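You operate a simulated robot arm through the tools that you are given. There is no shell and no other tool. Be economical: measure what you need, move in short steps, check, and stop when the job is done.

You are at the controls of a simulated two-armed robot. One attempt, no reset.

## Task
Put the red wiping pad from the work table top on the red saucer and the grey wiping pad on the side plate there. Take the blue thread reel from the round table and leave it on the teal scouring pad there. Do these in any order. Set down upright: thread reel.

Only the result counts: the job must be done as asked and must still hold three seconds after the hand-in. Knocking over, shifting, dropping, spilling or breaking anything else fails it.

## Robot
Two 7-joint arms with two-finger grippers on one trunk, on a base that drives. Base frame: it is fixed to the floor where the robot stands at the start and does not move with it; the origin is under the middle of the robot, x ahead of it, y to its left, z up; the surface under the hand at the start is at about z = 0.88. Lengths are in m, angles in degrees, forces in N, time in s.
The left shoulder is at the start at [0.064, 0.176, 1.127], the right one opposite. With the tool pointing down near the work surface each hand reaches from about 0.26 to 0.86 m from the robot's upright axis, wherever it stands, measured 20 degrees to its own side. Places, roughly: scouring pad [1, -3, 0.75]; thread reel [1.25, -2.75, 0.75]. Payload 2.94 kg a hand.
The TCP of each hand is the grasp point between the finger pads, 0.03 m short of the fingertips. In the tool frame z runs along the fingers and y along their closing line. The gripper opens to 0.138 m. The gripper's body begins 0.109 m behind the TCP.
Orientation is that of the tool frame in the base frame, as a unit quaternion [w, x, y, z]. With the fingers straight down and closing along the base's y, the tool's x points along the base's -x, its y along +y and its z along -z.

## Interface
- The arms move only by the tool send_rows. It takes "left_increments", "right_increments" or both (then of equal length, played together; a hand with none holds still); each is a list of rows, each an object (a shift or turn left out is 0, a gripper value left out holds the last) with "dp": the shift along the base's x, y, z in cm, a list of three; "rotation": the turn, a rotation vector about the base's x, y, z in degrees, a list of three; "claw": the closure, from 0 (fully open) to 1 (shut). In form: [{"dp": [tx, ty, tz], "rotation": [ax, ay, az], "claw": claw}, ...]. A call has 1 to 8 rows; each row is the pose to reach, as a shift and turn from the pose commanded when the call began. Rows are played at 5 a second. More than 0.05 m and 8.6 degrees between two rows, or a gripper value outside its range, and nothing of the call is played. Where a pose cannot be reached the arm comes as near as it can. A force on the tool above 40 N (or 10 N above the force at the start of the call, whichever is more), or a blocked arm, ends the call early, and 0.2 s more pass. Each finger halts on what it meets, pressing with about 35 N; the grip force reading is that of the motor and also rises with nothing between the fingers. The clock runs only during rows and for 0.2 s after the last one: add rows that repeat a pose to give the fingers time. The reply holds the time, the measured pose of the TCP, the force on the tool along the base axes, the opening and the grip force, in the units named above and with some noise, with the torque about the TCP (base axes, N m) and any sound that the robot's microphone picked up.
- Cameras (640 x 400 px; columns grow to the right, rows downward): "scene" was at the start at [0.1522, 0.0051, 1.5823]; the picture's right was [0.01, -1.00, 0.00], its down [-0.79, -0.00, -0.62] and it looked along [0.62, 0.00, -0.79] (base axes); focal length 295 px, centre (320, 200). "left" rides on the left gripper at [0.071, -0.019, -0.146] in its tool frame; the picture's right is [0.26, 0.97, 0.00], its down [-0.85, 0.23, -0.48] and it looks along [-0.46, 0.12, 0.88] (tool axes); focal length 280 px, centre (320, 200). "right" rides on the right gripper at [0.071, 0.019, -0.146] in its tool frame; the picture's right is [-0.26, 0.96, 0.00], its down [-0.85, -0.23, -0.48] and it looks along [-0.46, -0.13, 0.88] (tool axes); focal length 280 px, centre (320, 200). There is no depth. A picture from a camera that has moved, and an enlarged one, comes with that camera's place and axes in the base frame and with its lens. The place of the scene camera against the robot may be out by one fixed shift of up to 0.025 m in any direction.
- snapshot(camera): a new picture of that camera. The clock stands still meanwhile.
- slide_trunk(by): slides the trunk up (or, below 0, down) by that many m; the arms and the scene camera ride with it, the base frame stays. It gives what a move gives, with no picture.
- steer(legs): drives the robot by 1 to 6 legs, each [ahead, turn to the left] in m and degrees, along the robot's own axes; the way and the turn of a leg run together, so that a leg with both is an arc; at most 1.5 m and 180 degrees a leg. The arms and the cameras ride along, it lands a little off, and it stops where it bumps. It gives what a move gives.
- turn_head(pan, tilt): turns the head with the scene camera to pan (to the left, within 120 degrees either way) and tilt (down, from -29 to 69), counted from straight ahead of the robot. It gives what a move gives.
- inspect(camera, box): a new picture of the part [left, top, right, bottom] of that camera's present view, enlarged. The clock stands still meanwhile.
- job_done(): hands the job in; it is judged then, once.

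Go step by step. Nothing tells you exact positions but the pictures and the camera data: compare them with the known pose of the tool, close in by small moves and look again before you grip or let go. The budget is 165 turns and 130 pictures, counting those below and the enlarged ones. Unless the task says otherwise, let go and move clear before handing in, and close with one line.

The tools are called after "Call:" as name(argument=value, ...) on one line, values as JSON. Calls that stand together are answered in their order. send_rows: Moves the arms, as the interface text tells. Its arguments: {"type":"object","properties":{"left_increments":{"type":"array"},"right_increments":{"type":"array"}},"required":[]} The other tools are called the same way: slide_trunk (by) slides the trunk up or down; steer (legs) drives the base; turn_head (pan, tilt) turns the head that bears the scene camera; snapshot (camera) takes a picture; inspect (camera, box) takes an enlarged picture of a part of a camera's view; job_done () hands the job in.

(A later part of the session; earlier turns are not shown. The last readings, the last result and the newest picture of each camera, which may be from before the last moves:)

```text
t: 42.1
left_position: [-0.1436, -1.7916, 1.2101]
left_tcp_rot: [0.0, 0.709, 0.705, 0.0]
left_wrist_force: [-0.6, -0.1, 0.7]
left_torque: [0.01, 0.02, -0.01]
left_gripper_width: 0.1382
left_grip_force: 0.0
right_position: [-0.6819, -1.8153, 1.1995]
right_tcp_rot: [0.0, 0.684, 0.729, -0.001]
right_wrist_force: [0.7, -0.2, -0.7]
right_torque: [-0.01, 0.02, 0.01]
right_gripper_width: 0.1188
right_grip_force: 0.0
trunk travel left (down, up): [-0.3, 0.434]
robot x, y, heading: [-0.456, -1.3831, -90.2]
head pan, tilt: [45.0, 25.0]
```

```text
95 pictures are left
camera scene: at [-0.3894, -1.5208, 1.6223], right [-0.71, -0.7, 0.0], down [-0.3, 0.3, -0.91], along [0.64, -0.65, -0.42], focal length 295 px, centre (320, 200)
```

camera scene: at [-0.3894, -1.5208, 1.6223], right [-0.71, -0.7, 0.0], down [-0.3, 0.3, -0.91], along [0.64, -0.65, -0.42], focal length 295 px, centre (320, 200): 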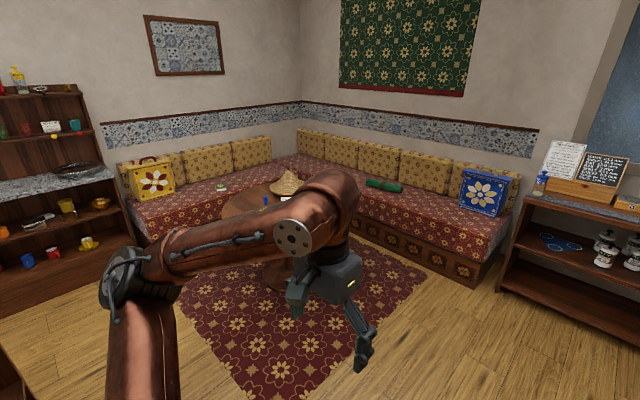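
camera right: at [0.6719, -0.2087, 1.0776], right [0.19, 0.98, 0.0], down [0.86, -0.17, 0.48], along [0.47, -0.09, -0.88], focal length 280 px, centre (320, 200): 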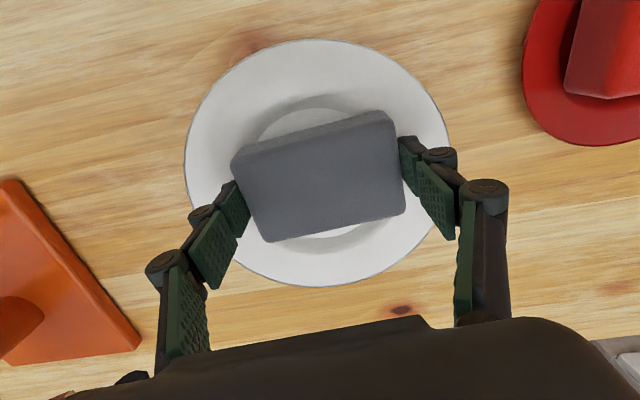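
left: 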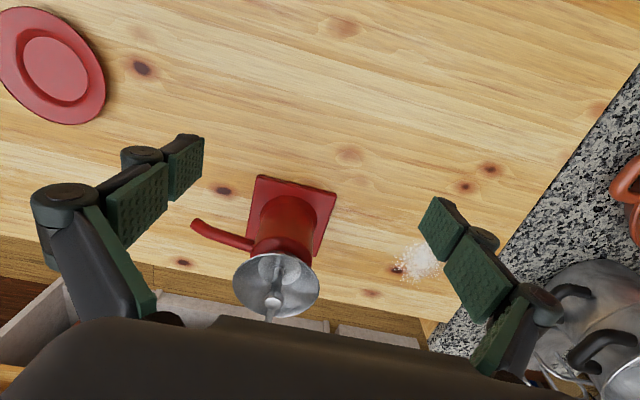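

The left arm blocks the view. I'm driving on to y = −1.75 and then turning to face +x.

Call:
steer(legs=[[0.37, 0], [0, 90], [0.75, 0]])

Call:
turn_head(pan=-40, tilt=35)

Call:
snapshot(camera="scene")

```text
t: 52.0
left_position: [0.696, -1.4243, 1.2097]
left_tcp_rot: [0.0, -0.008, 1.0, 0.0]
left_wrist_force: [0.4, -0.5, 0.1]
left_torque: [0.0, 0.04, 0.01]
left_gripper_width: 0.138
left_grip_force: 0.1
right_position: [0.7339, -1.9634, 1.2]
right_tcp_rot: [0.0, -0.043, 0.999, 0.0]
right_wrist_force: [1.2, -0.3, -0.3]
right_torque: [0.03, 0.04, 0.02]
right_gripper_width: 0.1186
right_grip_force: 0.1
trunk travel left (down, up): [-0.3, 0.434]
robot x, y, heading: [0.2925, -1.7454, 0.9]
head pan, tilt: [45.0, 25.0]
```

```text
t: 53.6
left_position: [0.6981, -1.4248, 1.2105]
left_tcp_rot: [0.0, -0.008, 1.0, 0.0]
left_wrist_force: [0.7, -0.2, -0.1]
left_torque: [0.03, 0.0, 0.0]
left_gripper_width: 0.1376
left_grip_force: 0.1
right_position: [0.7327, -1.9634, 1.1993]
right_tcp_rot: [0.0, -0.043, 0.999, 0.001]
right_wrist_force: [-0.1, 0.5, -0.6]
right_torque: [-0.05, -0.01, -0.01]
right_gripper_width: 0.119
right_grip_force: 0.0
trunk travel left (down, up): [-0.3, 0.434]
robot x, y, heading: [0.2973, -1.745, 0.9]
head pan, tilt: [-40.0, 35.0]
```

```text
94 pictures are left
camera scene: at [0.4407, -1.7966, 1.6065], right [-0.63, -0.78, 0.0], down [-0.45, 0.36, -0.82], along [0.64, -0.52, -0.57], focal length 295 px, centre (320, 200)
```

scene: 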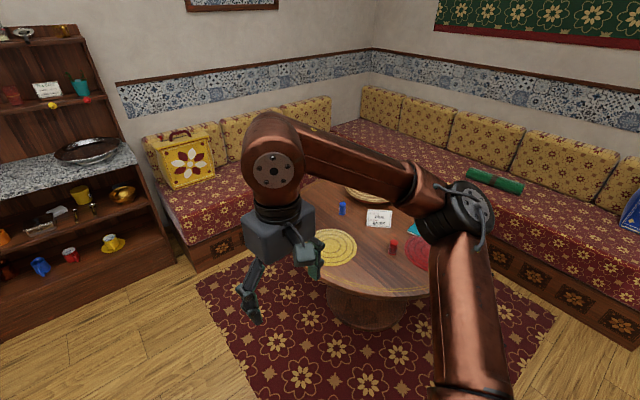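

Triangulating, the table top is at z ≈ 0.62, the reel at ≈ (1.36, −2.70) and the teal pad at ≈ (1.045, −2.906). I'm driving to a stand on the +y side facing the reel.

Call:
steer(legs=[[0, -10], [0.97, 0], [0, -55]])

Call:
turn_head(pan=-10, tilt=50)

Call:
snapshot(camera="scene")

```text
t: 61.8
left_position: [1.7167, -2.1361, 1.2095]
left_tcp_rot: [0.0, 0.535, 0.845, 0.0]
left_wrist_force: [-0.4, -0.7, 0.3]
left_torque: [0.02, -0.01, -0.01]
left_gripper_width: 0.1382
left_grip_force: 0.1
right_position: [1.24, -2.3896, 1.1997]
right_tcp_rot: [0.0, 0.506, 0.862, 0.0]
right_wrist_force: [-0.5, 0.0, 0.5]
right_torque: [0.04, -0.01, 0.02]
right_gripper_width: 0.1187
right_grip_force: 0.0
trunk travel left (down, up): [-0.3, 0.434]
robot x, y, heading: [1.2592, -1.9045, -64.9]
head pan, tilt: [-40.0, 35.0]
```

```text
t: 62.8
left_position: [1.7159, -2.1366, 1.2114]
left_tcp_rot: [0.0, 0.536, 0.844, 0.0]
left_wrist_force: [0.2, -0.6, -1.1]
left_torque: [-0.01, -0.01, 0.0]
left_gripper_width: 0.1381
left_grip_force: 0.0
right_position: [1.2397, -2.391, 1.1997]
right_tcp_rot: [0.0, 0.505, 0.863, 0.0]
right_wrist_force: [0.4, 0.7, 0.0]
right_torque: [0.01, -0.01, 0.0]
right_gripper_width: 0.1187
right_grip_force: 0.0
trunk travel left (down, up): [-0.3, 0.434]
robot x, y, heading: [1.2568, -1.9042, -65.1]
head pan, tilt: [-10.0, 50.0]
```

```text
93 pictures are left
camera scene: at [1.3119, -2.0421, 1.5848], right [-0.97, -0.26, 0.0], down [-0.2, 0.74, -0.64], along [0.17, -0.62, -0.77], focal length 295 px, centre (320, 200)
```

scene: 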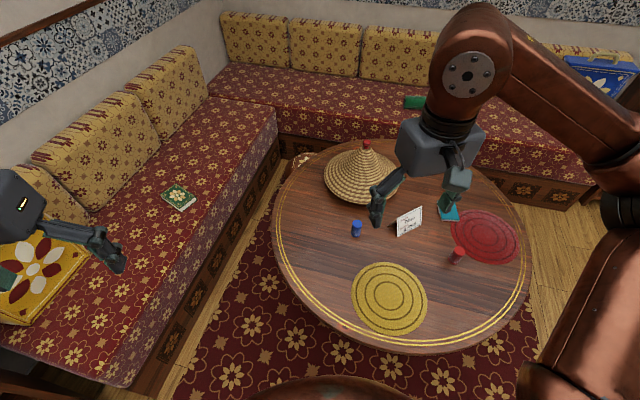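

From this clear view, the table centre is at (1.2, −2.79) with r ≈ 0.49, the reel at (1.345, −2.69) and the pad at (0.994, −2.89). One stand at about (0.81, −2.10) reaches both with the right hand, so I'm going there.

Call:
steer(legs=[[0, 89], [-0.49, 0], [0, -60]])

Call:
turn_head(pan=-20, tilt=50)

Call:
snapshot(camera="scene")

```text
t: 72.2
left_position: [1.3206, -2.0868, 1.2101]
left_tcp_rot: [0.0, 0.302, 0.953, 0.0]
left_wrist_force: [-0.3, 0.1, 0.5]
left_torque: [0.01, 0.03, 0.0]
left_gripper_width: 0.138
left_grip_force: 0.2
right_position: [1.0344, -2.5429, 1.1988]
right_tcp_rot: [0.0, 0.269, 0.963, 0.001]
right_wrist_force: [-0.2, -0.2, -0.8]
right_torque: [0.0, -0.03, 0.04]
right_gripper_width: 0.1186
right_grip_force: 0.0
trunk travel left (down, up): [-0.3, 0.434]
robot x, y, heading: [0.8106, -2.1103, -35.4]
head pan, tilt: [-10.0, 50.0]
```

```text
t: 72.9
left_position: [1.3227, -2.0858, 1.2101]
left_tcp_rot: [0.001, 0.301, 0.954, 0.0]
left_wrist_force: [-0.3, 0.8, 1.0]
left_torque: [0.01, -0.01, 0.03]
left_gripper_width: 0.1382
left_grip_force: 0.0
right_position: [1.0339, -2.5427, 1.1996]
right_tcp_rot: [0.0, 0.268, 0.963, 0.0]
right_wrist_force: [-0.7, 0.7, 0.1]
right_torque: [-0.02, -0.01, -0.02]
right_gripper_width: 0.1189
right_grip_force: 0.0
trunk travel left (down, up): [-0.3, 0.434]
robot x, y, heading: [0.8062, -2.1075, -35.5]
head pan, tilt: [-20.0, 50.0]
```

```text
92 pictures are left
camera scene: at [0.9162, -2.2124, 1.5848], right [-0.82, -0.57, 0.0], down [-0.44, 0.63, -0.64], along [0.37, -0.53, -0.77], focal length 295 px, centre (320, 200)
```

scene: 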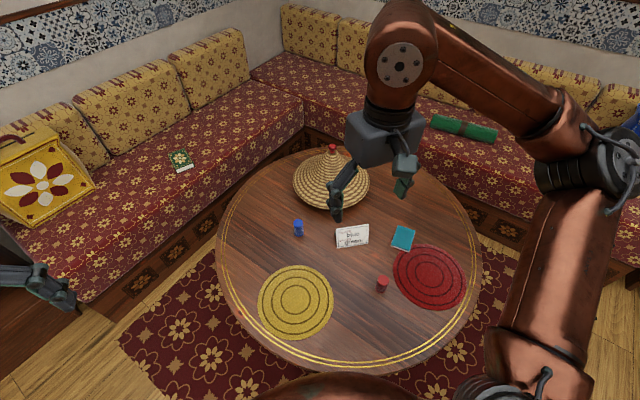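

The positions check out. I'm lowering the trunk 0.25 m for the low table.

Call:
slide_trunk(by=-0.25)

Call:
snapshot(camera="right")

```text
t: 75.5
left_position: [1.3285, -2.0893, 0.9559]
left_tcp_rot: [-0.009, 0.302, 0.953, 0.003]
left_wrist_force: [-0.4, 0.9, 0.0]
left_torque: [0.03, 0.01, 0.0]
left_gripper_width: 0.1377
left_grip_force: 0.0
right_position: [1.0336, -2.5422, 0.9495]
right_tcp_rot: [0.0, 0.268, 0.964, -0.001]
right_wrist_force: [-0.5, -0.3, 0.4]
right_torque: [0.0, -0.03, 0.01]
right_gripper_width: 0.1187
right_grip_force: 0.1
trunk travel left (down, up): [-0.05, 0.684]
robot x, y, heading: [0.8087, -2.1109, -35.1]
head pan, tilt: [-20.0, 50.0]
```

```text
91 pictures are left
camera right: at [0.9836, -2.4881, 1.095], right [0.72, 0.69, 0.0], down [0.61, -0.64, 0.48], along [0.33, -0.34, -0.88], focal length 280 px, centre (320, 200)
```

right: 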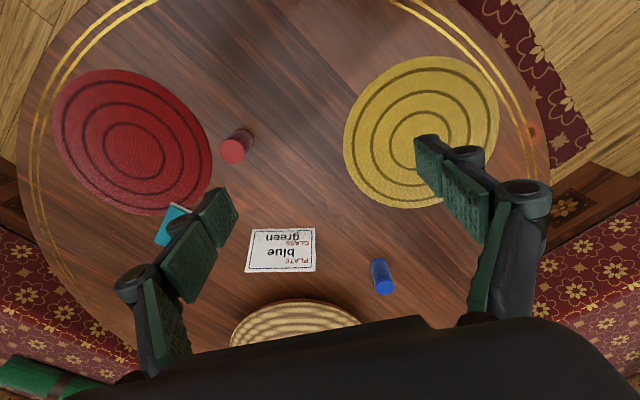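

The reel shows up in the right camera at about (1.36, −2.70), roughly 6.5 cm tall. I'm moving above it.

Call:
send_rows(right_increments=[{"dp": [4, -1.9, 0]}, {"dp": [8, -3.8, 0]}, {"dp": [12, -5.7, 0]}, {"dp": [16, -7.6, 0]}, {"dp": [20, -9.5, 0]}, {"dp": [24, -11.4, 0]}, {"dp": [28, -13.3, 0]}, {"dp": [28, -13.3, 0]}])

Call:
snapshot(camera="right")

Call:
snapshot(camera="scene")

```text
t: 77.2
left_position: [1.3316, -2.0928, 0.9538]
left_tcp_rot: [-0.012, 0.301, 0.954, 0.004]
left_wrist_force: [-0.8, 0.7, 0.4]
left_torque: [-0.03, -0.07, 0.02]
left_gripper_width: 0.1381
left_grip_force: 0.0
right_position: [1.3194, -2.6792, 0.9454]
right_tcp_rot: [-0.002, 0.269, 0.963, 0.001]
right_wrist_force: [0.6, 0.4, -0.4]
right_torque: [-0.02, -0.04, -0.01]
right_gripper_width: 0.1189
right_grip_force: 0.0
trunk travel left (down, up): [-0.05, 0.684]
robot x, y, heading: [0.8112, -2.1055, -35.2]
head pan, tilt: [-20.0, 50.0]
```

```text
90 pictures are left
camera right: at [1.2698, -2.6258, 1.0918], right [0.72, 0.69, 0.0], down [0.61, -0.64, 0.47], along [0.32, -0.34, -0.88], focal length 280 px, centre (320, 200)
```

right: 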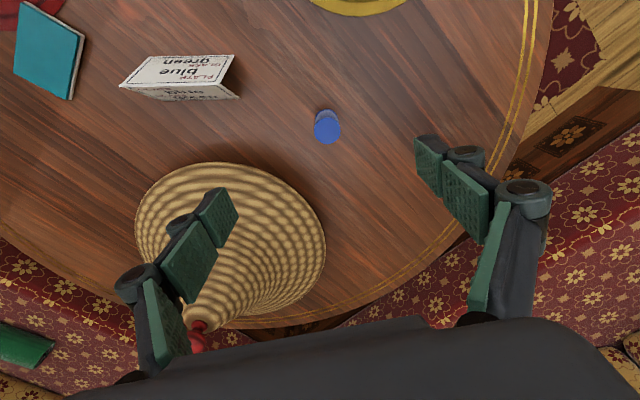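

```text
89 pictures are left
camera scene: at [1.1096, -2.3496, 1.3049], right [-0.82, -0.57, 0.0], down [-0.44, 0.63, -0.63], along [0.36, -0.52, -0.77], focal length 295 px, centre (320, 200)
```

scene: 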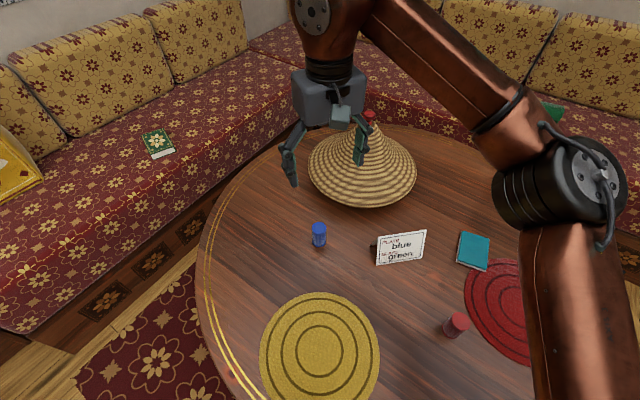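

The reel is at (1.347, −2.690), diameter about 4 cm. I'm moving over it and going partway down.

Call:
send_rows(right_increments=[{"dp": [2.7, -1.1, 0]}, {"dp": [2.7, -1.1, -5]}, {"dp": [2.7, -1.1, -10]}, {"dp": [2.7, -1.1, -15]}, {"dp": [2.7, -1.1, -18]}, {"dp": [2.7, -1.1, -18]}])

Call:
snapshot(camera="right")

Call:
snapshot(camera="scene")

```text
t: 78.7
left_position: [1.3378, -2.0925, 0.9475]
left_tcp_rot: [-0.023, 0.298, 0.954, 0.011]
left_wrist_force: [-0.7, 1.3, -1.4]
left_torque: [-0.02, -0.05, 0.01]
left_gripper_width: 0.138
left_grip_force: 0.2
right_position: [1.3472, -2.6901, 0.7648]
right_tcp_rot: [-0.003, 0.269, 0.963, 0.001]
right_wrist_force: [-0.5, 0.3, -0.7]
right_torque: [-0.03, -0.09, 0.0]
right_gripper_width: 0.1187
right_grip_force: 0.1
trunk travel left (down, up): [-0.05, 0.684]
robot x, y, heading: [0.8094, -2.1055, -34.8]
head pan, tilt: [-20.0, 50.0]
```

```text
88 pictures are left
camera right: at [1.2969, -2.6372, 0.9106], right [0.72, 0.69, 0.0], down [0.61, -0.64, 0.47], along [0.32, -0.34, -0.88], focal length 280 px, centre (320, 200)
```

right: 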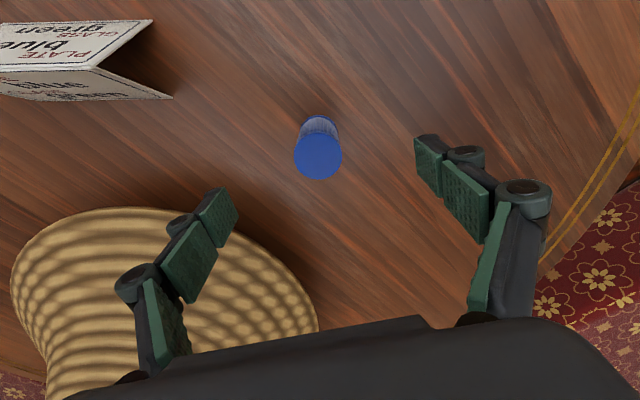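

```text
87 pictures are left
camera scene: at [1.1434, -2.3728, 1.2976], right [-0.82, -0.57, 0.01], down [-0.46, 0.64, -0.61], along [0.34, -0.51, -0.79], focal length 295 px, centre (320, 200)
```

scene: 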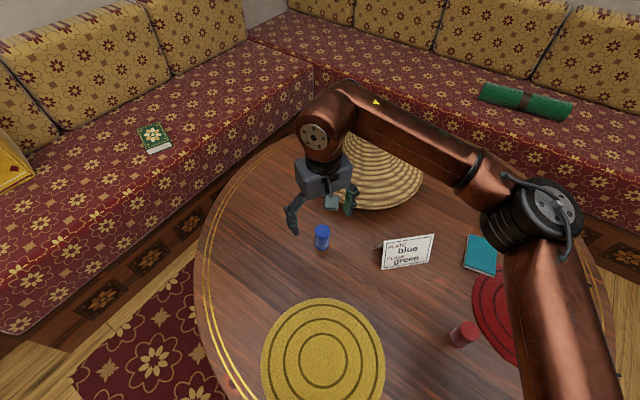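

The reel is centred under the hand. I'm going down to grasp height.

Call:
send_rows(right_increments=[{"dp": [0, -0.3, -4]}, {"dp": [0, -0.3, -7]}, {"dp": [0, -0.3, -9]}, {"dp": [0, -0.3, -9.5]}, {"dp": [0, -0.3, -9.5]}])

Call:
snapshot(camera="right")

Call:
inspect(camera="scene", box=[250, 150, 450, 290])

```text
t: 79.0
left_position: [1.3138, -2.0786, 0.934]
left_tcp_rot: [-0.054, 0.282, 0.958, 0.013]
left_wrist_force: [-1.4, 0.6, -1.3]
left_torque: [-0.07, -0.1, -0.01]
left_gripper_width: 0.1379
left_grip_force: 0.1
right_position: [1.3237, -2.6837, 0.7747]
right_tcp_rot: [0.016, 0.281, 0.959, -0.007]
right_wrist_force: [-0.3, 0.1, -0.6]
right_torque: [0.02, -0.03, -0.02]
right_gripper_width: 0.1191
right_grip_force: 0.2
trunk travel left (down, up): [-0.05, 0.684]
robot x, y, heading: [0.8095, -2.11, -35.2]
head pan, tilt: [-20.0, 50.0]
stopped in row 1 (right hand): the arm was blocked; the commanded pose is now the measured one
```

```text
86 pictures are left
camera right: at [1.2712, -2.625, 0.9172], right [0.74, 0.67, 0.0], down [0.58, -0.64, 0.51], along [0.34, -0.37, -0.86], focal length 280 px, centre (320, 200)
```

right: 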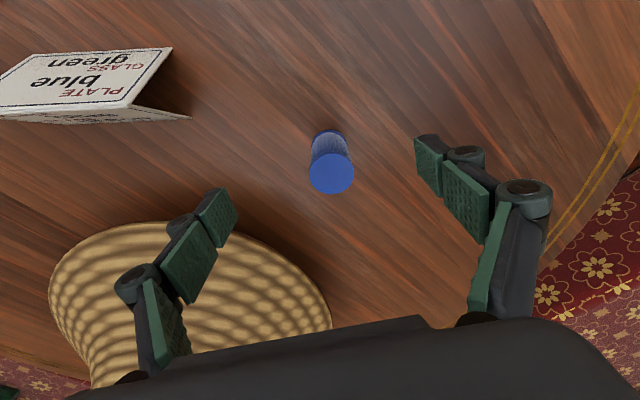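

```text
2.86 times, centred on (350, 220) of scene
camera zoom: at [1.1618, -2.3853, 1.2932], right [-0.82, -0.57, 0.02], down [-0.47, 0.65, -0.6], along [0.33, -0.5, -0.8], focal length 844 px, centre (234, 143)
```

zoom: 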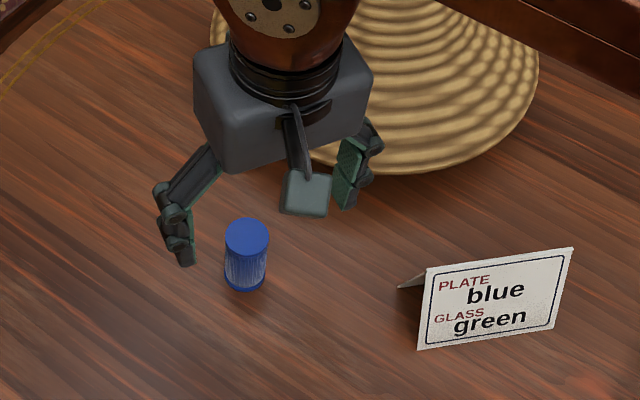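

The arm was blocked and the trunk seems to be leaning, so it may be touching the table edge. I'm looking down at the trunk before going further.

Call:
turn_head(pan=-20, tilt=69)

Call:
snapshot(camera="scene")

Call:
snapshot(camera="left")

```text
t: 79.8
left_position: [1.302, -2.0692, 0.9384]
left_tcp_rot: [-0.042, 0.283, 0.958, 0.009]
left_wrist_force: [0.3, -0.7, 0.2]
left_torque: [0.03, 0.11, 0.0]
left_gripper_width: 0.1379
left_grip_force: 0.0
right_position: [1.3129, -2.6724, 0.7816]
right_tcp_rot: [0.022, 0.272, 0.962, -0.01]
right_wrist_force: [-0.1, -0.3, -1.9]
right_torque: [0.01, 0.02, 0.02]
right_gripper_width: 0.1188
right_grip_force: 0.1
trunk travel left (down, up): [-0.05, 0.684]
robot x, y, heading: [0.8074, -2.1054, -35.2]
head pan, tilt: [-20.0, 68.8]
```

```text
84 pictures are left
camera scene: at [1.1279, -2.353, 1.2771], right [-0.82, -0.57, 0.01], down [-0.54, 0.77, -0.33], along [0.18, -0.28, -0.94], focal length 295 px, centre (320, 200)
```

scene: 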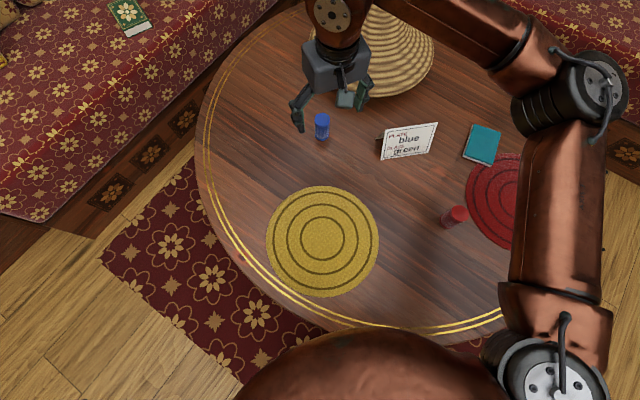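

```text
83 pictures are left
camera left: at [1.2427, -2.0526, 1.09], right [0.31, 0.95, 0.02], down [0.87, -0.29, 0.4], along [0.39, -0.1, -0.92], focal length 280 px, centre (320, 200)
```

left: 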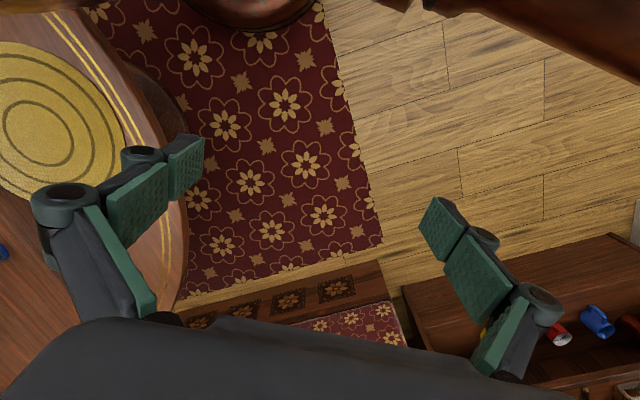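

The chest is right over the table edge because lowering the trunk leans the body forward. Nothing has moved on the table, so I'll raise the hand, back off a little and see whether the body relaxes.

Call:
send_rows(right_increments=[{"dp": [-1, 0.7, 4]}, {"dp": [-2, 1.4, 8]}, {"dp": [-4, 2.8, 12]}, {"dp": [-7, 4.9, 14]}, {"dp": [-10, 7, 15]}, {"dp": [-10, 7, 15]}])

Call:
snapshot(camera="scene")

```text
t: 80.1
left_position: [1.2708, -2.0517, 0.9375]
left_tcp_rot: [-0.052, 0.275, 0.96, 0.005]
left_wrist_force: [0.3, -0.9, -0.9]
left_torque: [0.02, 0.06, -0.02]
left_gripper_width: 0.1381
left_grip_force: 0.1
right_position: [1.2787, -2.6501, 0.8198]
right_tcp_rot: [0.041, 0.267, 0.963, -0.021]
right_wrist_force: [0.7, 0.6, -1.2]
right_torque: [-0.03, 0.07, -0.02]
right_gripper_width: 0.1185
right_grip_force: 0.1
trunk travel left (down, up): [-0.05, 0.684]
robot x, y, heading: [0.811, -2.1124, -35.1]
head pan, tilt: [-20.0, 68.8]
stopped in row 1 (right hand): the arm was blocked; the commanded pose is now the measured one
```

```text
82 pictures are left
camera scene: at [1.1158, -2.3437, 1.2797], right [-0.82, -0.57, 0.01], down [-0.54, 0.77, -0.34], along [0.19, -0.28, -0.94], focal length 295 px, centre (320, 200)
```

scene: 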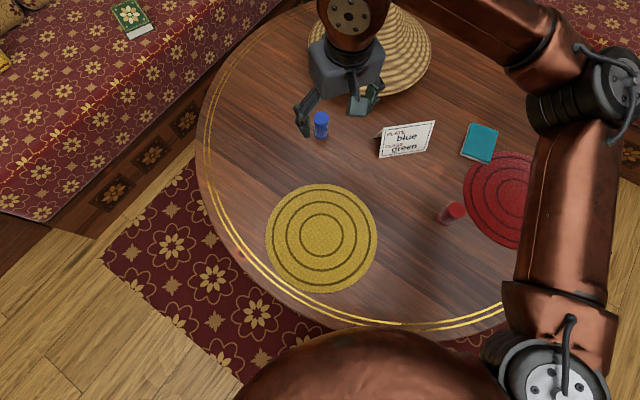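

It's still blocked, so contact is with the body. I'm reversing the trunk motion a bit to free it.

Call:
slide_trunk(by=0.1)

Call:
snapshot(camera="scene")

```text
t: 81.5
left_position: [1.2771, -2.0527, 1.0467]
left_tcp_rot: [-0.022, 0.286, 0.958, 0.006]
left_wrist_force: [-0.1, -0.3, -0.1]
left_torque: [0.05, 0.05, -0.04]
left_gripper_width: 0.1378
left_grip_force: 0.1
right_position: [1.287, -2.6527, 0.91]
right_tcp_rot: [0.035, 0.267, 0.963, -0.017]
right_wrist_force: [-0.2, -0.2, -1.1]
right_torque: [0.04, 0.07, 0.0]
right_gripper_width: 0.1186
right_grip_force: 0.1
trunk travel left (down, up): [-0.15, 0.584]
robot x, y, heading: [0.8093, -2.1106, -35.3]
head pan, tilt: [-20.0, 68.8]
```

```text
81 pictures are left
camera scene: at [1.0043, -2.266, 1.4019], right [-0.82, -0.57, 0.0], down [-0.53, 0.77, -0.36], along [0.21, -0.3, -0.93], focal length 295 px, centre (320, 200)
```

scene: 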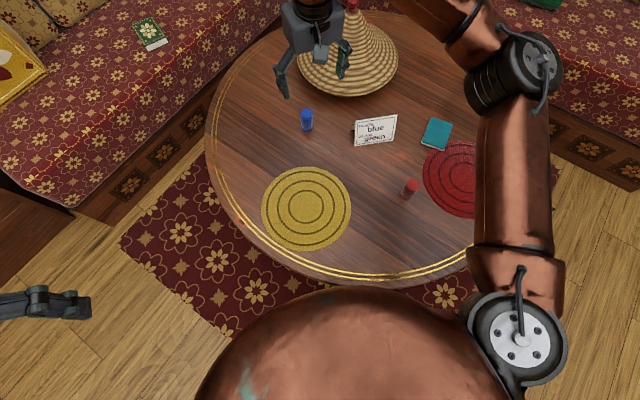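

That freed it, and the reel hasn't moved. I'm backing the base off 0.15 m so the forward lean stays clear of the table, then straightening the hand.

Call:
steer(legs=[[-0.15, 0]])

Call:
send_rows(right_increments=[{"dp": [0, 0, 2], "rotation": [1.5, 1.6, 0]}, {"dp": [0, 0, 4], "rotation": [3, 3.3, 0]}, {"dp": [0, 0, 4], "rotation": [3, 3.3, 0]}])

Call:
slide_trunk(by=-0.1)

Call:
snapshot(camera="scene")

```text
t: 82.7
left_position: [1.1428, -1.952, 1.0506]
left_tcp_rot: [0.005, 0.284, 0.959, 0.0]
left_wrist_force: [0.4, -0.5, -1.7]
left_torque: [0.06, 0.05, 0.02]
left_gripper_width: 0.138
left_grip_force: 0.0
right_position: [1.1573, -2.5686, 0.9432]
right_tcp_rot: [0.061, 0.282, 0.957, -0.023]
right_wrist_force: [-0.9, -0.1, -0.9]
right_torque: [0.07, 0.1, -0.01]
right_gripper_width: 0.1182
right_grip_force: 0.1
trunk travel left (down, up): [-0.15, 0.584]
robot x, y, heading: [0.7137, -2.0412, -35.1]
head pan, tilt: [-20.0, 68.8]
stopped in leg 1: the robot was blocked; the commanded pose is now the measured one
```

```text
t: 83.4
left_position: [1.1159, -1.933, 1.0716]
left_tcp_rot: [0.113, 0.242, 0.962, -0.057]
left_wrist_force: [1.4, -0.7, -0.5]
left_torque: [0.07, 0.13, -0.06]
left_gripper_width: 0.1379
left_grip_force: 0.1
right_position: [1.097, -2.5314, 1.0186]
right_tcp_rot: [0.062, 0.282, 0.957, -0.025]
right_wrist_force: [0.4, -1.1, -1.2]
right_torque: [0.06, 0.18, -0.03]
right_gripper_width: 0.119
right_grip_force: 0.1
trunk travel left (down, up): [-0.15, 0.584]
robot x, y, heading: [0.7162, -2.0404, -35.1]
head pan, tilt: [-20.0, 68.8]
stopped in row 3 (right hand): the arm was blocked; the commanded pose is now the measured one
```

```text
t: 84.8
left_position: [1.1587, -1.9649, 0.9368]
left_tcp_rot: [-0.007, 0.267, 0.964, -0.004]
left_wrist_force: [0.1, 0.1, -0.4]
left_torque: [0.05, 0.04, -0.01]
left_gripper_width: 0.1378
left_grip_force: 0.0
right_position: [1.1146, -2.5417, 0.9105]
right_tcp_rot: [0.052, 0.282, 0.958, -0.018]
right_wrist_force: [0.9, -0.5, 0.8]
right_torque: [0.03, 0.0, 0.02]
right_gripper_width: 0.1187
right_grip_force: 0.0
trunk travel left (down, up): [-0.05, 0.684]
robot x, y, heading: [0.7168, -2.04, -35.2]
head pan, tilt: [-20.0, 68.8]
```

```text
80 pictures are left
camera scene: at [0.9968, -2.2598, 1.2843], right [-0.82, -0.57, 0.0], down [-0.53, 0.77, -0.36], along [0.2, -0.3, -0.93], focal length 295 px, centre (320, 200)
```

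scene: 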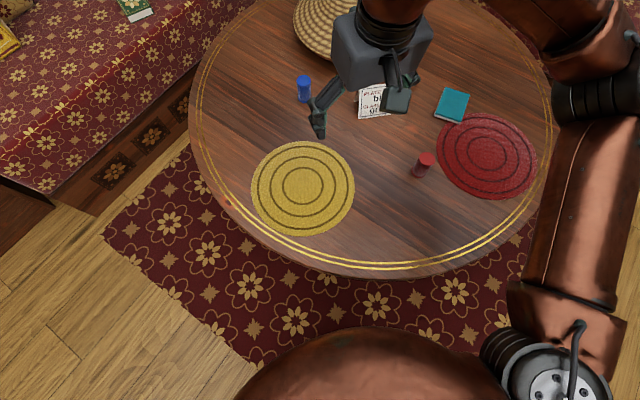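

The reverse leg was stopped about 3 cm short and the body swayed, so something is in contact. I'm looking left and right of the robot to find it.

Call:
turn_head(pan=70, tilt=55)

Call:
snapshot(camera="scene")

Call:
turn_head(pan=120, tilt=50)

Call:
snapshot(camera="scene")

Call:
turn_head(pan=-110, tilt=50)

Call:
snapshot(camera="scene")

```text
t: 86.4
left_position: [1.1571, -1.9641, 0.9371]
left_tcp_rot: [-0.006, 0.268, 0.963, -0.003]
left_wrist_force: [0.1, -0.6, -0.3]
left_torque: [0.0, 0.01, 0.0]
left_gripper_width: 0.1379
left_grip_force: 0.0
right_position: [1.1138, -2.5391, 0.9098]
right_tcp_rot: [0.053, 0.281, 0.958, -0.019]
right_wrist_force: [-0.6, -0.2, 0.0]
right_torque: [0.03, 0.0, 0.03]
right_gripper_width: 0.1187
right_grip_force: 0.1
trunk travel left (down, up): [-0.05, 0.684]
robot x, y, heading: [0.7143, -2.0393, -35.1]
head pan, tilt: [70.0, 55.0]
```

```text
79 pictures are left
camera scene: at [1.0205, -2.1703, 1.3005], right [0.57, -0.82, 0.0], down [-0.67, -0.47, -0.57], along [0.47, 0.33, -0.82], focal length 295 px, centre (320, 200)
```

scene: 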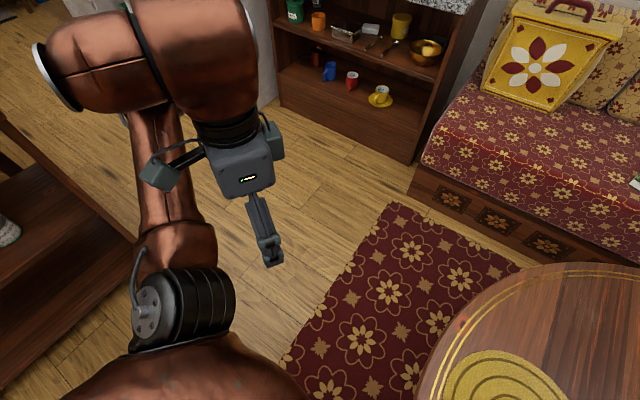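

```text
t: 87.6
left_position: [1.1587, -1.9637, 0.9379]
left_tcp_rot: [-0.006, 0.268, 0.963, -0.002]
left_wrist_force: [-0.5, -0.4, -0.5]
left_torque: [0.03, 0.02, 0.01]
left_gripper_width: 0.1379
left_grip_force: 0.0
right_position: [1.1128, -2.5399, 0.9101]
right_tcp_rot: [0.052, 0.282, 0.958, -0.019]
right_wrist_force: [0.2, 1.0, 0.4]
right_torque: [0.0, -0.01, -0.03]
right_gripper_width: 0.1188
right_grip_force: 0.1
trunk travel left (down, up): [-0.05, 0.684]
robot x, y, heading: [0.713, -2.0431, -35.1]
head pan, tilt: [120.0, 50.0]
```

```text
78 pictures are left
camera scene: at [0.9683, -2.1348, 1.3071], right [1.0, -0.09, 0.0], down [-0.07, -0.76, -0.64], along [0.06, 0.64, -0.77], focal length 295 px, centre (320, 200)
```

scene: 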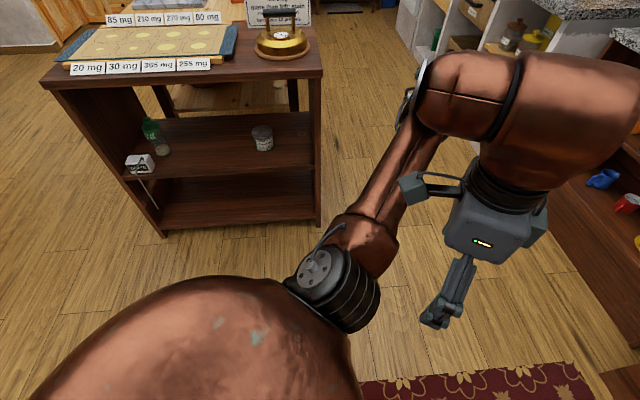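

```text
t: 90.9
left_position: [1.158, -1.9636, 0.9366]
left_tcp_rot: [-0.007, 0.268, 0.963, -0.003]
left_wrist_force: [-0.6, 1.1, 0.0]
left_torque: [0.0, -0.02, -0.02]
left_gripper_width: 0.1381
left_grip_force: 0.0
right_position: [1.1133, -2.5404, 0.9088]
right_tcp_rot: [0.052, 0.282, 0.958, -0.019]
right_wrist_force: [0.0, -0.7, -0.2]
right_torque: [-0.03, 0.01, -0.01]
right_gripper_width: 0.1185
right_grip_force: 0.1
trunk travel left (down, up): [-0.05, 0.684]
robot x, y, heading: [0.717, -2.0431, -34.9]
head pan, tilt: [-110.0, 50.0]
```

```text
77 pictures are left
camera scene: at [0.8981, -2.2555, 1.3071], right [-0.57, 0.82, 0.0], down [0.63, 0.44, -0.64], along [-0.53, -0.37, -0.77], focal length 295 px, centre (320, 200)
```

scene: 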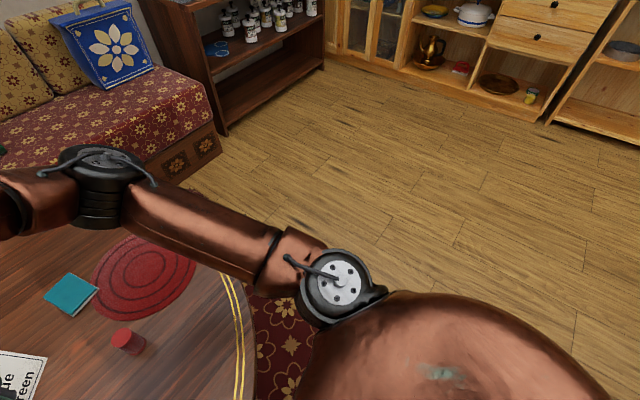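

Nothing solid is near the base, and the body now sits clear and steady. I'm straightening the right hand in small steps and checking that it moves freely.

Call:
send_rows(right_increments=[{"rotation": [1.9, 2.5, 0]}, {"rotation": [3.8, 5.1, 0]}, {"rotation": [3.8, 5.1, 0]}])

Call:
turn_head(pan=-15, tilt=60)

Call:
snapshot(camera="scene")

```text
t: 91.7
left_position: [1.1569, -1.9626, 0.9377]
left_tcp_rot: [-0.006, 0.268, 0.963, -0.002]
left_wrist_force: [-0.2, -0.2, 0.0]
left_torque: [-0.02, -0.01, 0.03]
left_gripper_width: 0.1378
left_grip_force: 0.1
right_position: [1.1138, -2.5394, 0.9088]
right_tcp_rot: [0.001, 0.281, 0.96, 0.001]
right_wrist_force: [-0.2, -0.1, 0.2]
right_torque: [-0.01, 0.01, 0.02]
right_gripper_width: 0.1188
right_grip_force: 0.0
trunk travel left (down, up): [-0.05, 0.684]
robot x, y, heading: [0.7206, -2.0432, -34.9]
head pan, tilt: [-110.0, 50.0]
```

```text
t: 93.4
left_position: [1.1578, -1.9617, 0.936]
left_tcp_rot: [-0.007, 0.268, 0.963, -0.002]
left_wrist_force: [-0.4, 0.7, -0.2]
left_torque: [-0.01, 0.0, -0.01]
left_gripper_width: 0.138
left_grip_force: 0.1
right_position: [1.1135, -2.5399, 0.91]
right_tcp_rot: [0.002, 0.283, 0.959, 0.001]
right_wrist_force: [-0.3, -0.4, 0.1]
right_torque: [0.0, -0.01, -0.02]
right_gripper_width: 0.1186
right_grip_force: 0.1
trunk travel left (down, up): [-0.05, 0.684]
robot x, y, heading: [0.7123, -2.0393, -35.0]
head pan, tilt: [-15.0, 60.0]
```

```text
76 pictures are left
camera scene: at [1.004, -2.2626, 1.2945], right [-0.77, -0.64, 0.0], down [-0.55, 0.67, -0.5], along [0.32, -0.38, -0.87], focal length 295 px, centre (320, 200)
```

scene: 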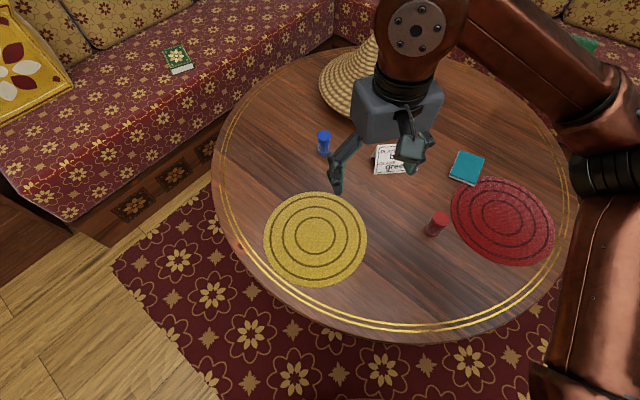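

The arm moves freely and the reel is still at (1.345, −2.69). I'm moving over it again.

Call:
send_rows(right_increments=[{"dp": [3.9, -2.5, 0]}, {"dp": [7.8, -5, 0]}, {"dp": [11.7, -7.5, 0]}, {"dp": [15.6, -10, 0]}, {"dp": [19.5, -12.5, 0]}, {"dp": [23.2, -15, 0]}, {"dp": [23.2, -15, -4]}, {"dp": [23.2, -15, -4]}])

Call:
snapshot(camera="right")

Call:
snapshot(camera="scene")

```text
t: 95.2
left_position: [1.1643, -1.9691, 0.9377]
left_tcp_rot: [-0.002, 0.264, 0.965, -0.007]
left_wrist_force: [0.0, 0.6, 0.1]
left_torque: [-0.01, -0.02, 0.0]
left_gripper_width: 0.1381
left_grip_force: 0.1
right_position: [1.3363, -2.6796, 0.8635]
right_tcp_rot: [-0.001, 0.283, 0.959, 0.0]
right_wrist_force: [0.0, 0.5, 0.2]
right_torque: [-0.06, -0.02, 0.0]
right_gripper_width: 0.1187
right_grip_force: 0.1
right hand out of reach, approached as far as the arm can: row 6, 7, 8
trunk travel left (down, up): [-0.05, 0.684]
robot x, y, heading: [0.7203, -2.041, -35.0]
head pan, tilt: [-15.0, 60.0]
```

```text
75 pictures are left
camera right: at [1.2883, -2.6255, 1.0076], right [0.74, 0.67, 0.0], down [0.59, -0.65, 0.47], along [0.32, -0.35, -0.88], focal length 280 px, centre (320, 200)
```

right: 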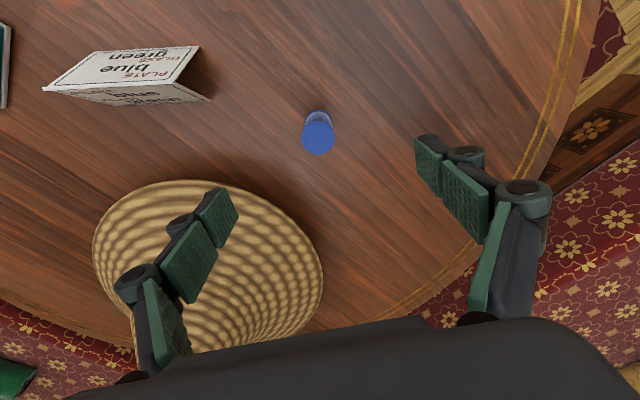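

```text
74 pictures are left
camera scene: at [1.0167, -2.2717, 1.2921], right [-0.77, -0.64, 0.0], down [-0.56, 0.67, -0.49], along [0.31, -0.38, -0.87], focal length 295 px, centre (320, 200)
```

scene: 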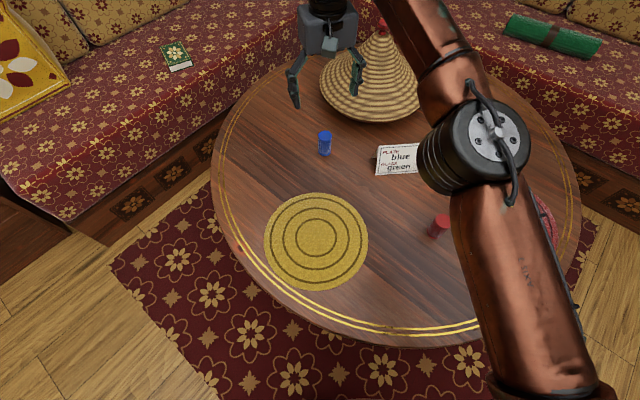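

The reel is just out of reach, so I'm moving the base 6 cm closer.

Call:
steer(legs=[[0.06, 0]])

Call:
snapshot(camera="right")

Call:
snapshot(camera="scene")

```text
t: 96.5
left_position: [1.2178, -1.9596, 1.0305]
left_tcp_rot: [0.345, 0.316, 0.872, -0.145]
left_wrist_force: [3.5, 2.5, -1.1]
left_torque: [-0.31, 0.23, -0.35]
left_gripper_width: 0.1378
left_grip_force: 0.0
right_position: [1.3632, -2.7707, 0.9833]
right_tcp_rot: [0.051, 0.394, 0.902, 0.167]
right_wrist_force: [-1.3, -0.5, 0.9]
right_torque: [0.0, -0.18, -0.07]
right_gripper_width: 0.1187
right_grip_force: 0.0
trunk travel left (down, up): [-0.05, 0.684]
robot x, y, heading: [0.7737, -2.0816, -37.2]
head pan, tilt: [-15.0, 60.0]
stopped in leg 1: the robot was blocked; the commanded pose is now the measured one
```

```text
73 pictures are left
camera right: at [1.2967, -2.744, 1.1288], right [0.85, 0.42, 0.32], down [0.31, -0.89, 0.33], along [0.42, -0.18, -0.89], focal length 280 px, centre (320, 200)
```

right: 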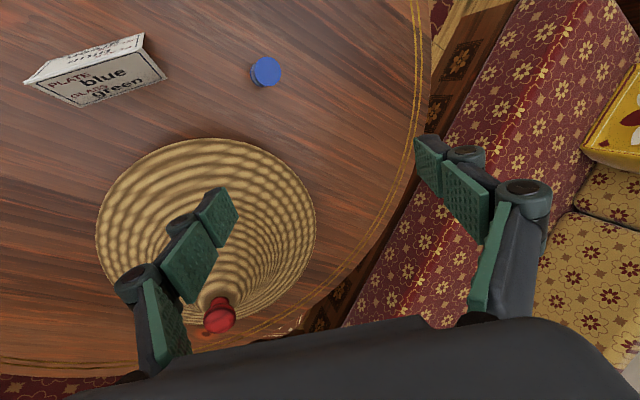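

```text
72 pictures are left
camera scene: at [1.1631, -2.3755, 1.2716], right [-0.79, -0.61, 0.04], down [-0.57, 0.71, -0.42], along [0.23, -0.35, -0.91], focal length 295 px, centre (320, 200)
```

scene: 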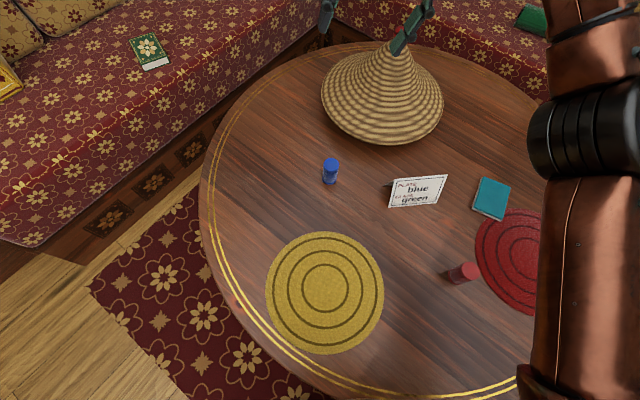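

The body sagged forward sharply because this deep lean isn't stable with the arm stretched out. I'm raising the trunk at once.

Call:
slide_trunk(by=0.15)

Call:
snapshot(camera="scene")

```text
t: 96.9
left_position: [1.116, -1.918, 1.064]
left_tcp_rot: [0.429, 0.327, 0.825, -0.172]
left_wrist_force: [-2.8, 3.2, 0.8]
left_torque: [-0.19, -0.02, -0.06]
left_gripper_width: 0.138
left_grip_force: 0.9
right_position: [1.2179, -2.7605, 1.072]
right_tcp_rot: [0.123, 0.444, 0.869, 0.178]
right_wrist_force: [-0.4, -6.5, -3.5]
right_torque: [0.85, -0.19, 0.28]
right_gripper_width: 0.1194
right_grip_force: 0.0
trunk travel left (down, up): [-0.052, 0.682]
robot x, y, heading: [0.7763, -2.0836, -38.3]
head pan, tilt: [-15.0, 60.0]
stopped: the arm was blocked; the commanded pose is now the measured one
```

```text
71 pictures are left
camera scene: at [1.0558, -2.3319, 1.2961], right [-0.8, -0.6, 0.0], down [-0.52, 0.7, -0.49], along [0.29, -0.39, -0.87], focal length 295 px, centre (320, 200)
```

scene: 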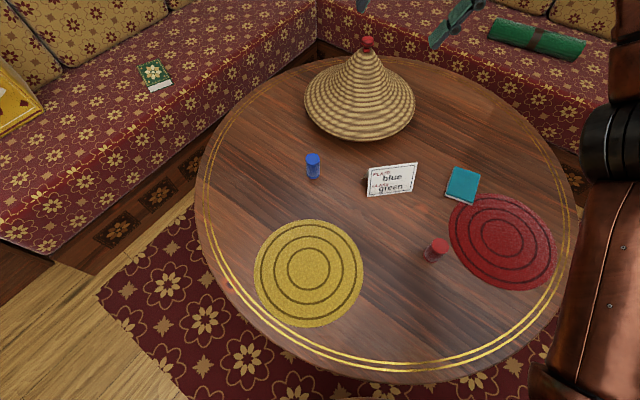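

The sway is still dying down. I'm holding still for a moment so the body can settle, then measuring.

Call:
send_rows(right_increments=[{"dp": [0, 0, 0]}, {"dp": [0, 0, 0]}, {"dp": [0, 0, 0]}, {"dp": [0, 0, 0]}, {"dp": [0, 0, 0]}])

Call:
snapshot(camera="scene")

```text
t: 97.2
left_position: [1.1438, -1.9314, 1.0483]
left_tcp_rot: [0.398, 0.303, 0.853, -0.146]
left_wrist_force: [0.2, -4.8, 1.4]
left_torque: [0.45, 0.1, 0.49]
left_gripper_width: 0.1379
left_grip_force: 0.0
right_position: [1.2569, -2.7262, 1.0508]
right_tcp_rot: [0.107, 0.396, 0.901, 0.143]
right_wrist_force: [1.7, -1.3, -2.1]
right_torque: [0.15, 0.14, 0.11]
right_gripper_width: 0.1184
right_grip_force: 0.0
trunk travel left (down, up): [-0.052, 0.682]
robot x, y, heading: [0.777, -2.0831, -38.2]
head pan, tilt: [-15.0, 60.0]
stopped in row 1 (right hand): the arm was blocked; the commanded pose is now the measured one
```

```text
70 pictures are left
camera scene: at [1.0651, -2.3286, 1.2933], right [-0.8, -0.6, 0.0], down [-0.53, 0.7, -0.49], along [0.29, -0.39, -0.87], focal length 295 px, centre (320, 200)
```

scene: 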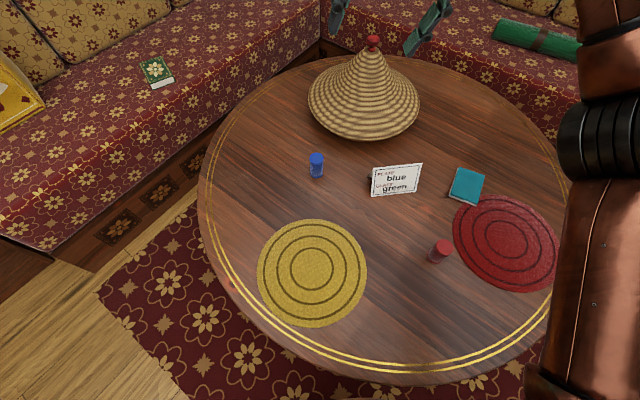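

Call:
slide_trunk(by=0.1)

Call:
send_rows(right_increments=[{"dp": [0, 0, 0]}, {"dp": [0, 0, 0]}, {"dp": [0, 0, 0]}])

Call:
snapshot(camera="scene")

```text
t: 98.5
left_position: [1.1364, -1.9211, 1.1424]
left_tcp_rot: [0.39, 0.308, 0.856, -0.141]
left_wrist_force: [0.8, -0.8, -0.4]
left_torque: [0.06, 0.04, -0.02]
left_gripper_width: 0.1378
left_grip_force: 0.0
right_position: [1.2541, -2.7259, 1.1505]
right_tcp_rot: [0.107, 0.395, 0.901, 0.142]
right_wrist_force: [-0.1, -0.7, -1.4]
right_torque: [0.15, 0.07, 0.07]
right_gripper_width: 0.1185
right_grip_force: 0.0
trunk travel left (down, up): [-0.152, 0.582]
robot x, y, heading: [0.776, -2.0839, -38.0]
head pan, tilt: [-15.0, 60.0]
```

```text
t: 99.3
left_position: [1.1341, -1.9192, 1.1438]
left_tcp_rot: [0.392, 0.307, 0.855, -0.143]
left_wrist_force: [0.1, 1.0, -0.2]
left_torque: [-0.04, -0.04, 0.01]
left_gripper_width: 0.1381
left_grip_force: 0.1
right_position: [1.2527, -2.7226, 1.1565]
right_tcp_rot: [0.111, 0.395, 0.901, 0.143]
right_wrist_force: [-0.2, -0.4, 0.7]
right_torque: [0.01, 0.0, 0.0]
right_gripper_width: 0.1187
right_grip_force: 0.1
trunk travel left (down, up): [-0.152, 0.582]
robot x, y, heading: [0.7731, -2.0857, -38.2]
head pan, tilt: [-15.0, 60.0]
```

```text
69 pictures are left
camera scene: at [0.9695, -2.2544, 1.4147], right [-0.8, -0.6, 0.0], down [-0.52, 0.69, -0.5], along [0.3, -0.4, -0.87], focal length 295 px, centre (320, 200)
```

scene: 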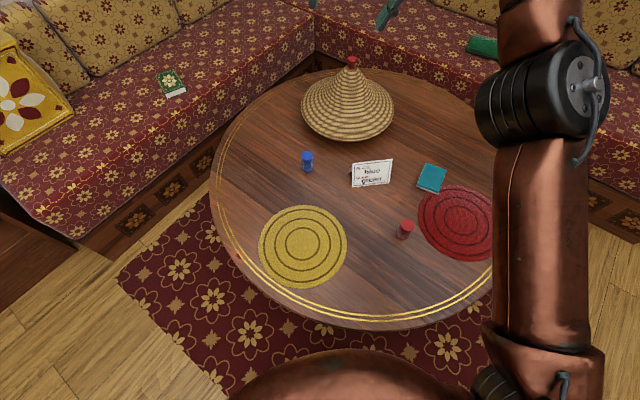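

Everything on the table is still in place and the robot is stable at trunk −0.15. I'll work at this height and first straighten the right hand again.

Call:
send_rows(right_increments=[{"rotation": [-3.3, 6.1, 0]}, {"rotation": [-6.6, 12.2, 0]}, {"rotation": [-10, 18.4, 0]}, {"rotation": [-10, 18.4, 0]}])

Call:
snapshot(camera="scene")

Call:
snapshot(camera="right")

```text
t: 100.3
left_position: [1.1324, -1.9211, 1.1438]
left_tcp_rot: [0.392, 0.308, 0.855, -0.142]
left_wrist_force: [0.5, -0.3, 1.0]
left_torque: [0.03, 0.02, 0.08]
left_gripper_width: 0.1382
left_grip_force: 0.1
right_position: [1.2391, -2.7047, 1.1323]
right_tcp_rot: [-0.003, 0.403, 0.915, 0.006]
right_wrist_force: [-0.9, 0.0, -0.3]
right_torque: [0.09, -0.03, 0.0]
right_gripper_width: 0.1184
right_grip_force: 0.1
right hand out of reach, approached as far as the arm can: row 1, 2, 3, 4
trunk travel left (down, up): [-0.152, 0.582]
robot x, y, heading: [0.7767, -2.0865, -38.0]
head pan, tilt: [-15.0, 60.0]
```

```text
68 pictures are left
camera scene: at [0.969, -2.2568, 1.4143], right [-0.8, -0.6, 0.0], down [-0.52, 0.69, -0.5], along [0.3, -0.4, -0.87], focal length 295 px, centre (320, 200)
```

scene: 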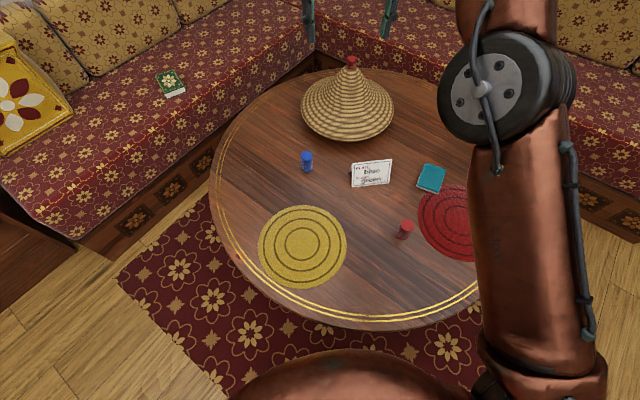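

```text
67 pictures are left
camera right: at [1.2066, -2.6413, 1.2783], right [0.89, 0.46, 0.01], down [0.4, -0.79, 0.46], along [0.22, -0.41, -0.89], focal length 280 px, centre (320, 200)
```

right: 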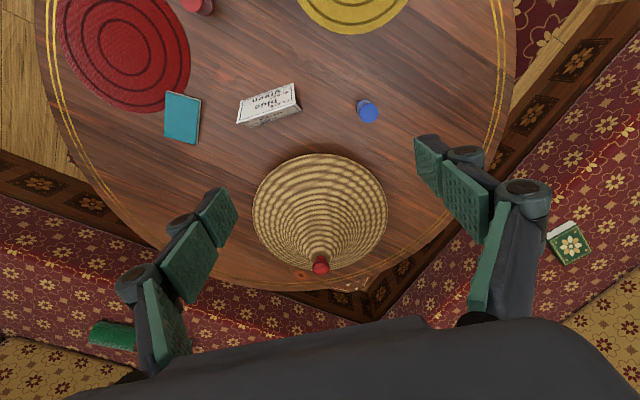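

Straight again. At this height the wrist is near its limit, so I'll come down while moving over the reel.

Call:
send_rows(right_increments=[{"dp": [0.5, 2.5, -4]}, {"dp": [2, 5, -8]}, {"dp": [3.5, 6.5, -12]}, {"dp": [5, 6.5, -16]}, {"dp": [6.5, 5.5, -20]}, {"dp": [8, 4.5, -23]}, {"dp": [9, 3, -26]}, {"dp": [9, 3, -26]}])

Call:
snapshot(camera="scene")

Call:
snapshot(camera="right")

```text
t: 102.1
left_position: [1.1325, -1.9198, 1.1433]
left_tcp_rot: [0.393, 0.307, 0.855, -0.143]
left_wrist_force: [0.5, 0.3, -0.3]
left_torque: [-0.04, -0.04, 0.02]
left_gripper_width: 0.138
left_grip_force: 0.0
right_position: [1.3302, -2.6725, 0.8733]
right_tcp_rot: [0.001, 0.402, 0.916, -0.001]
right_wrist_force: [-0.2, -0.2, 0.0]
right_torque: [-0.02, 0.0, 0.01]
right_gripper_width: 0.1185
right_grip_force: 0.0
trunk travel left (down, up): [-0.152, 0.582]
robot x, y, heading: [0.7743, -2.0808, -38.0]
head pan, tilt: [-15.0, 60.0]
```

```text
66 pictures are left
camera scene: at [0.9689, -2.2536, 1.415], right [-0.8, -0.6, 0.0], down [-0.52, 0.69, -0.5], along [0.3, -0.4, -0.87], focal length 295 px, centre (320, 200)
```

scene: 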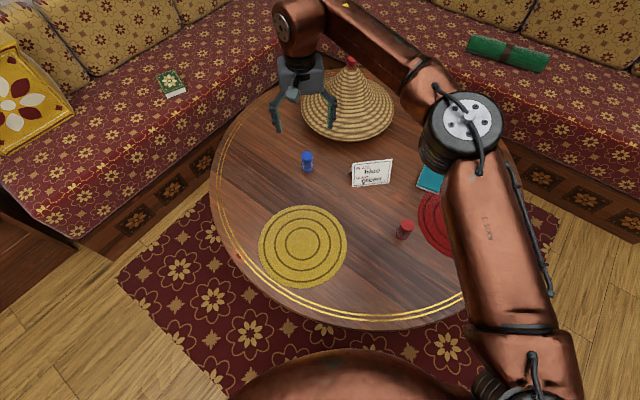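

```text
65 pictures are left
camera right: at [1.2964, -2.6061, 1.0183], right [0.89, 0.46, 0.0], down [0.41, -0.78, 0.48], along [0.22, -0.42, -0.88], focal length 280 px, centre (320, 200)
```

right: 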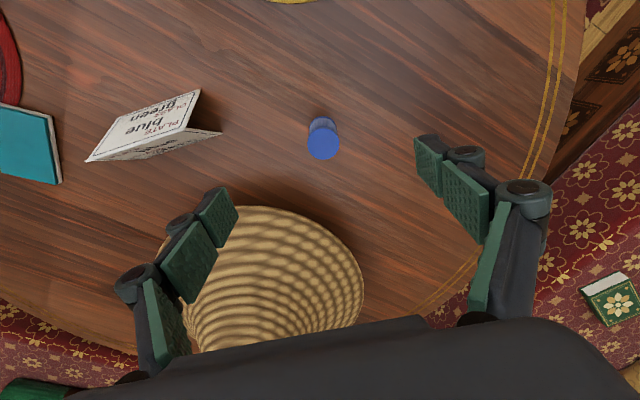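

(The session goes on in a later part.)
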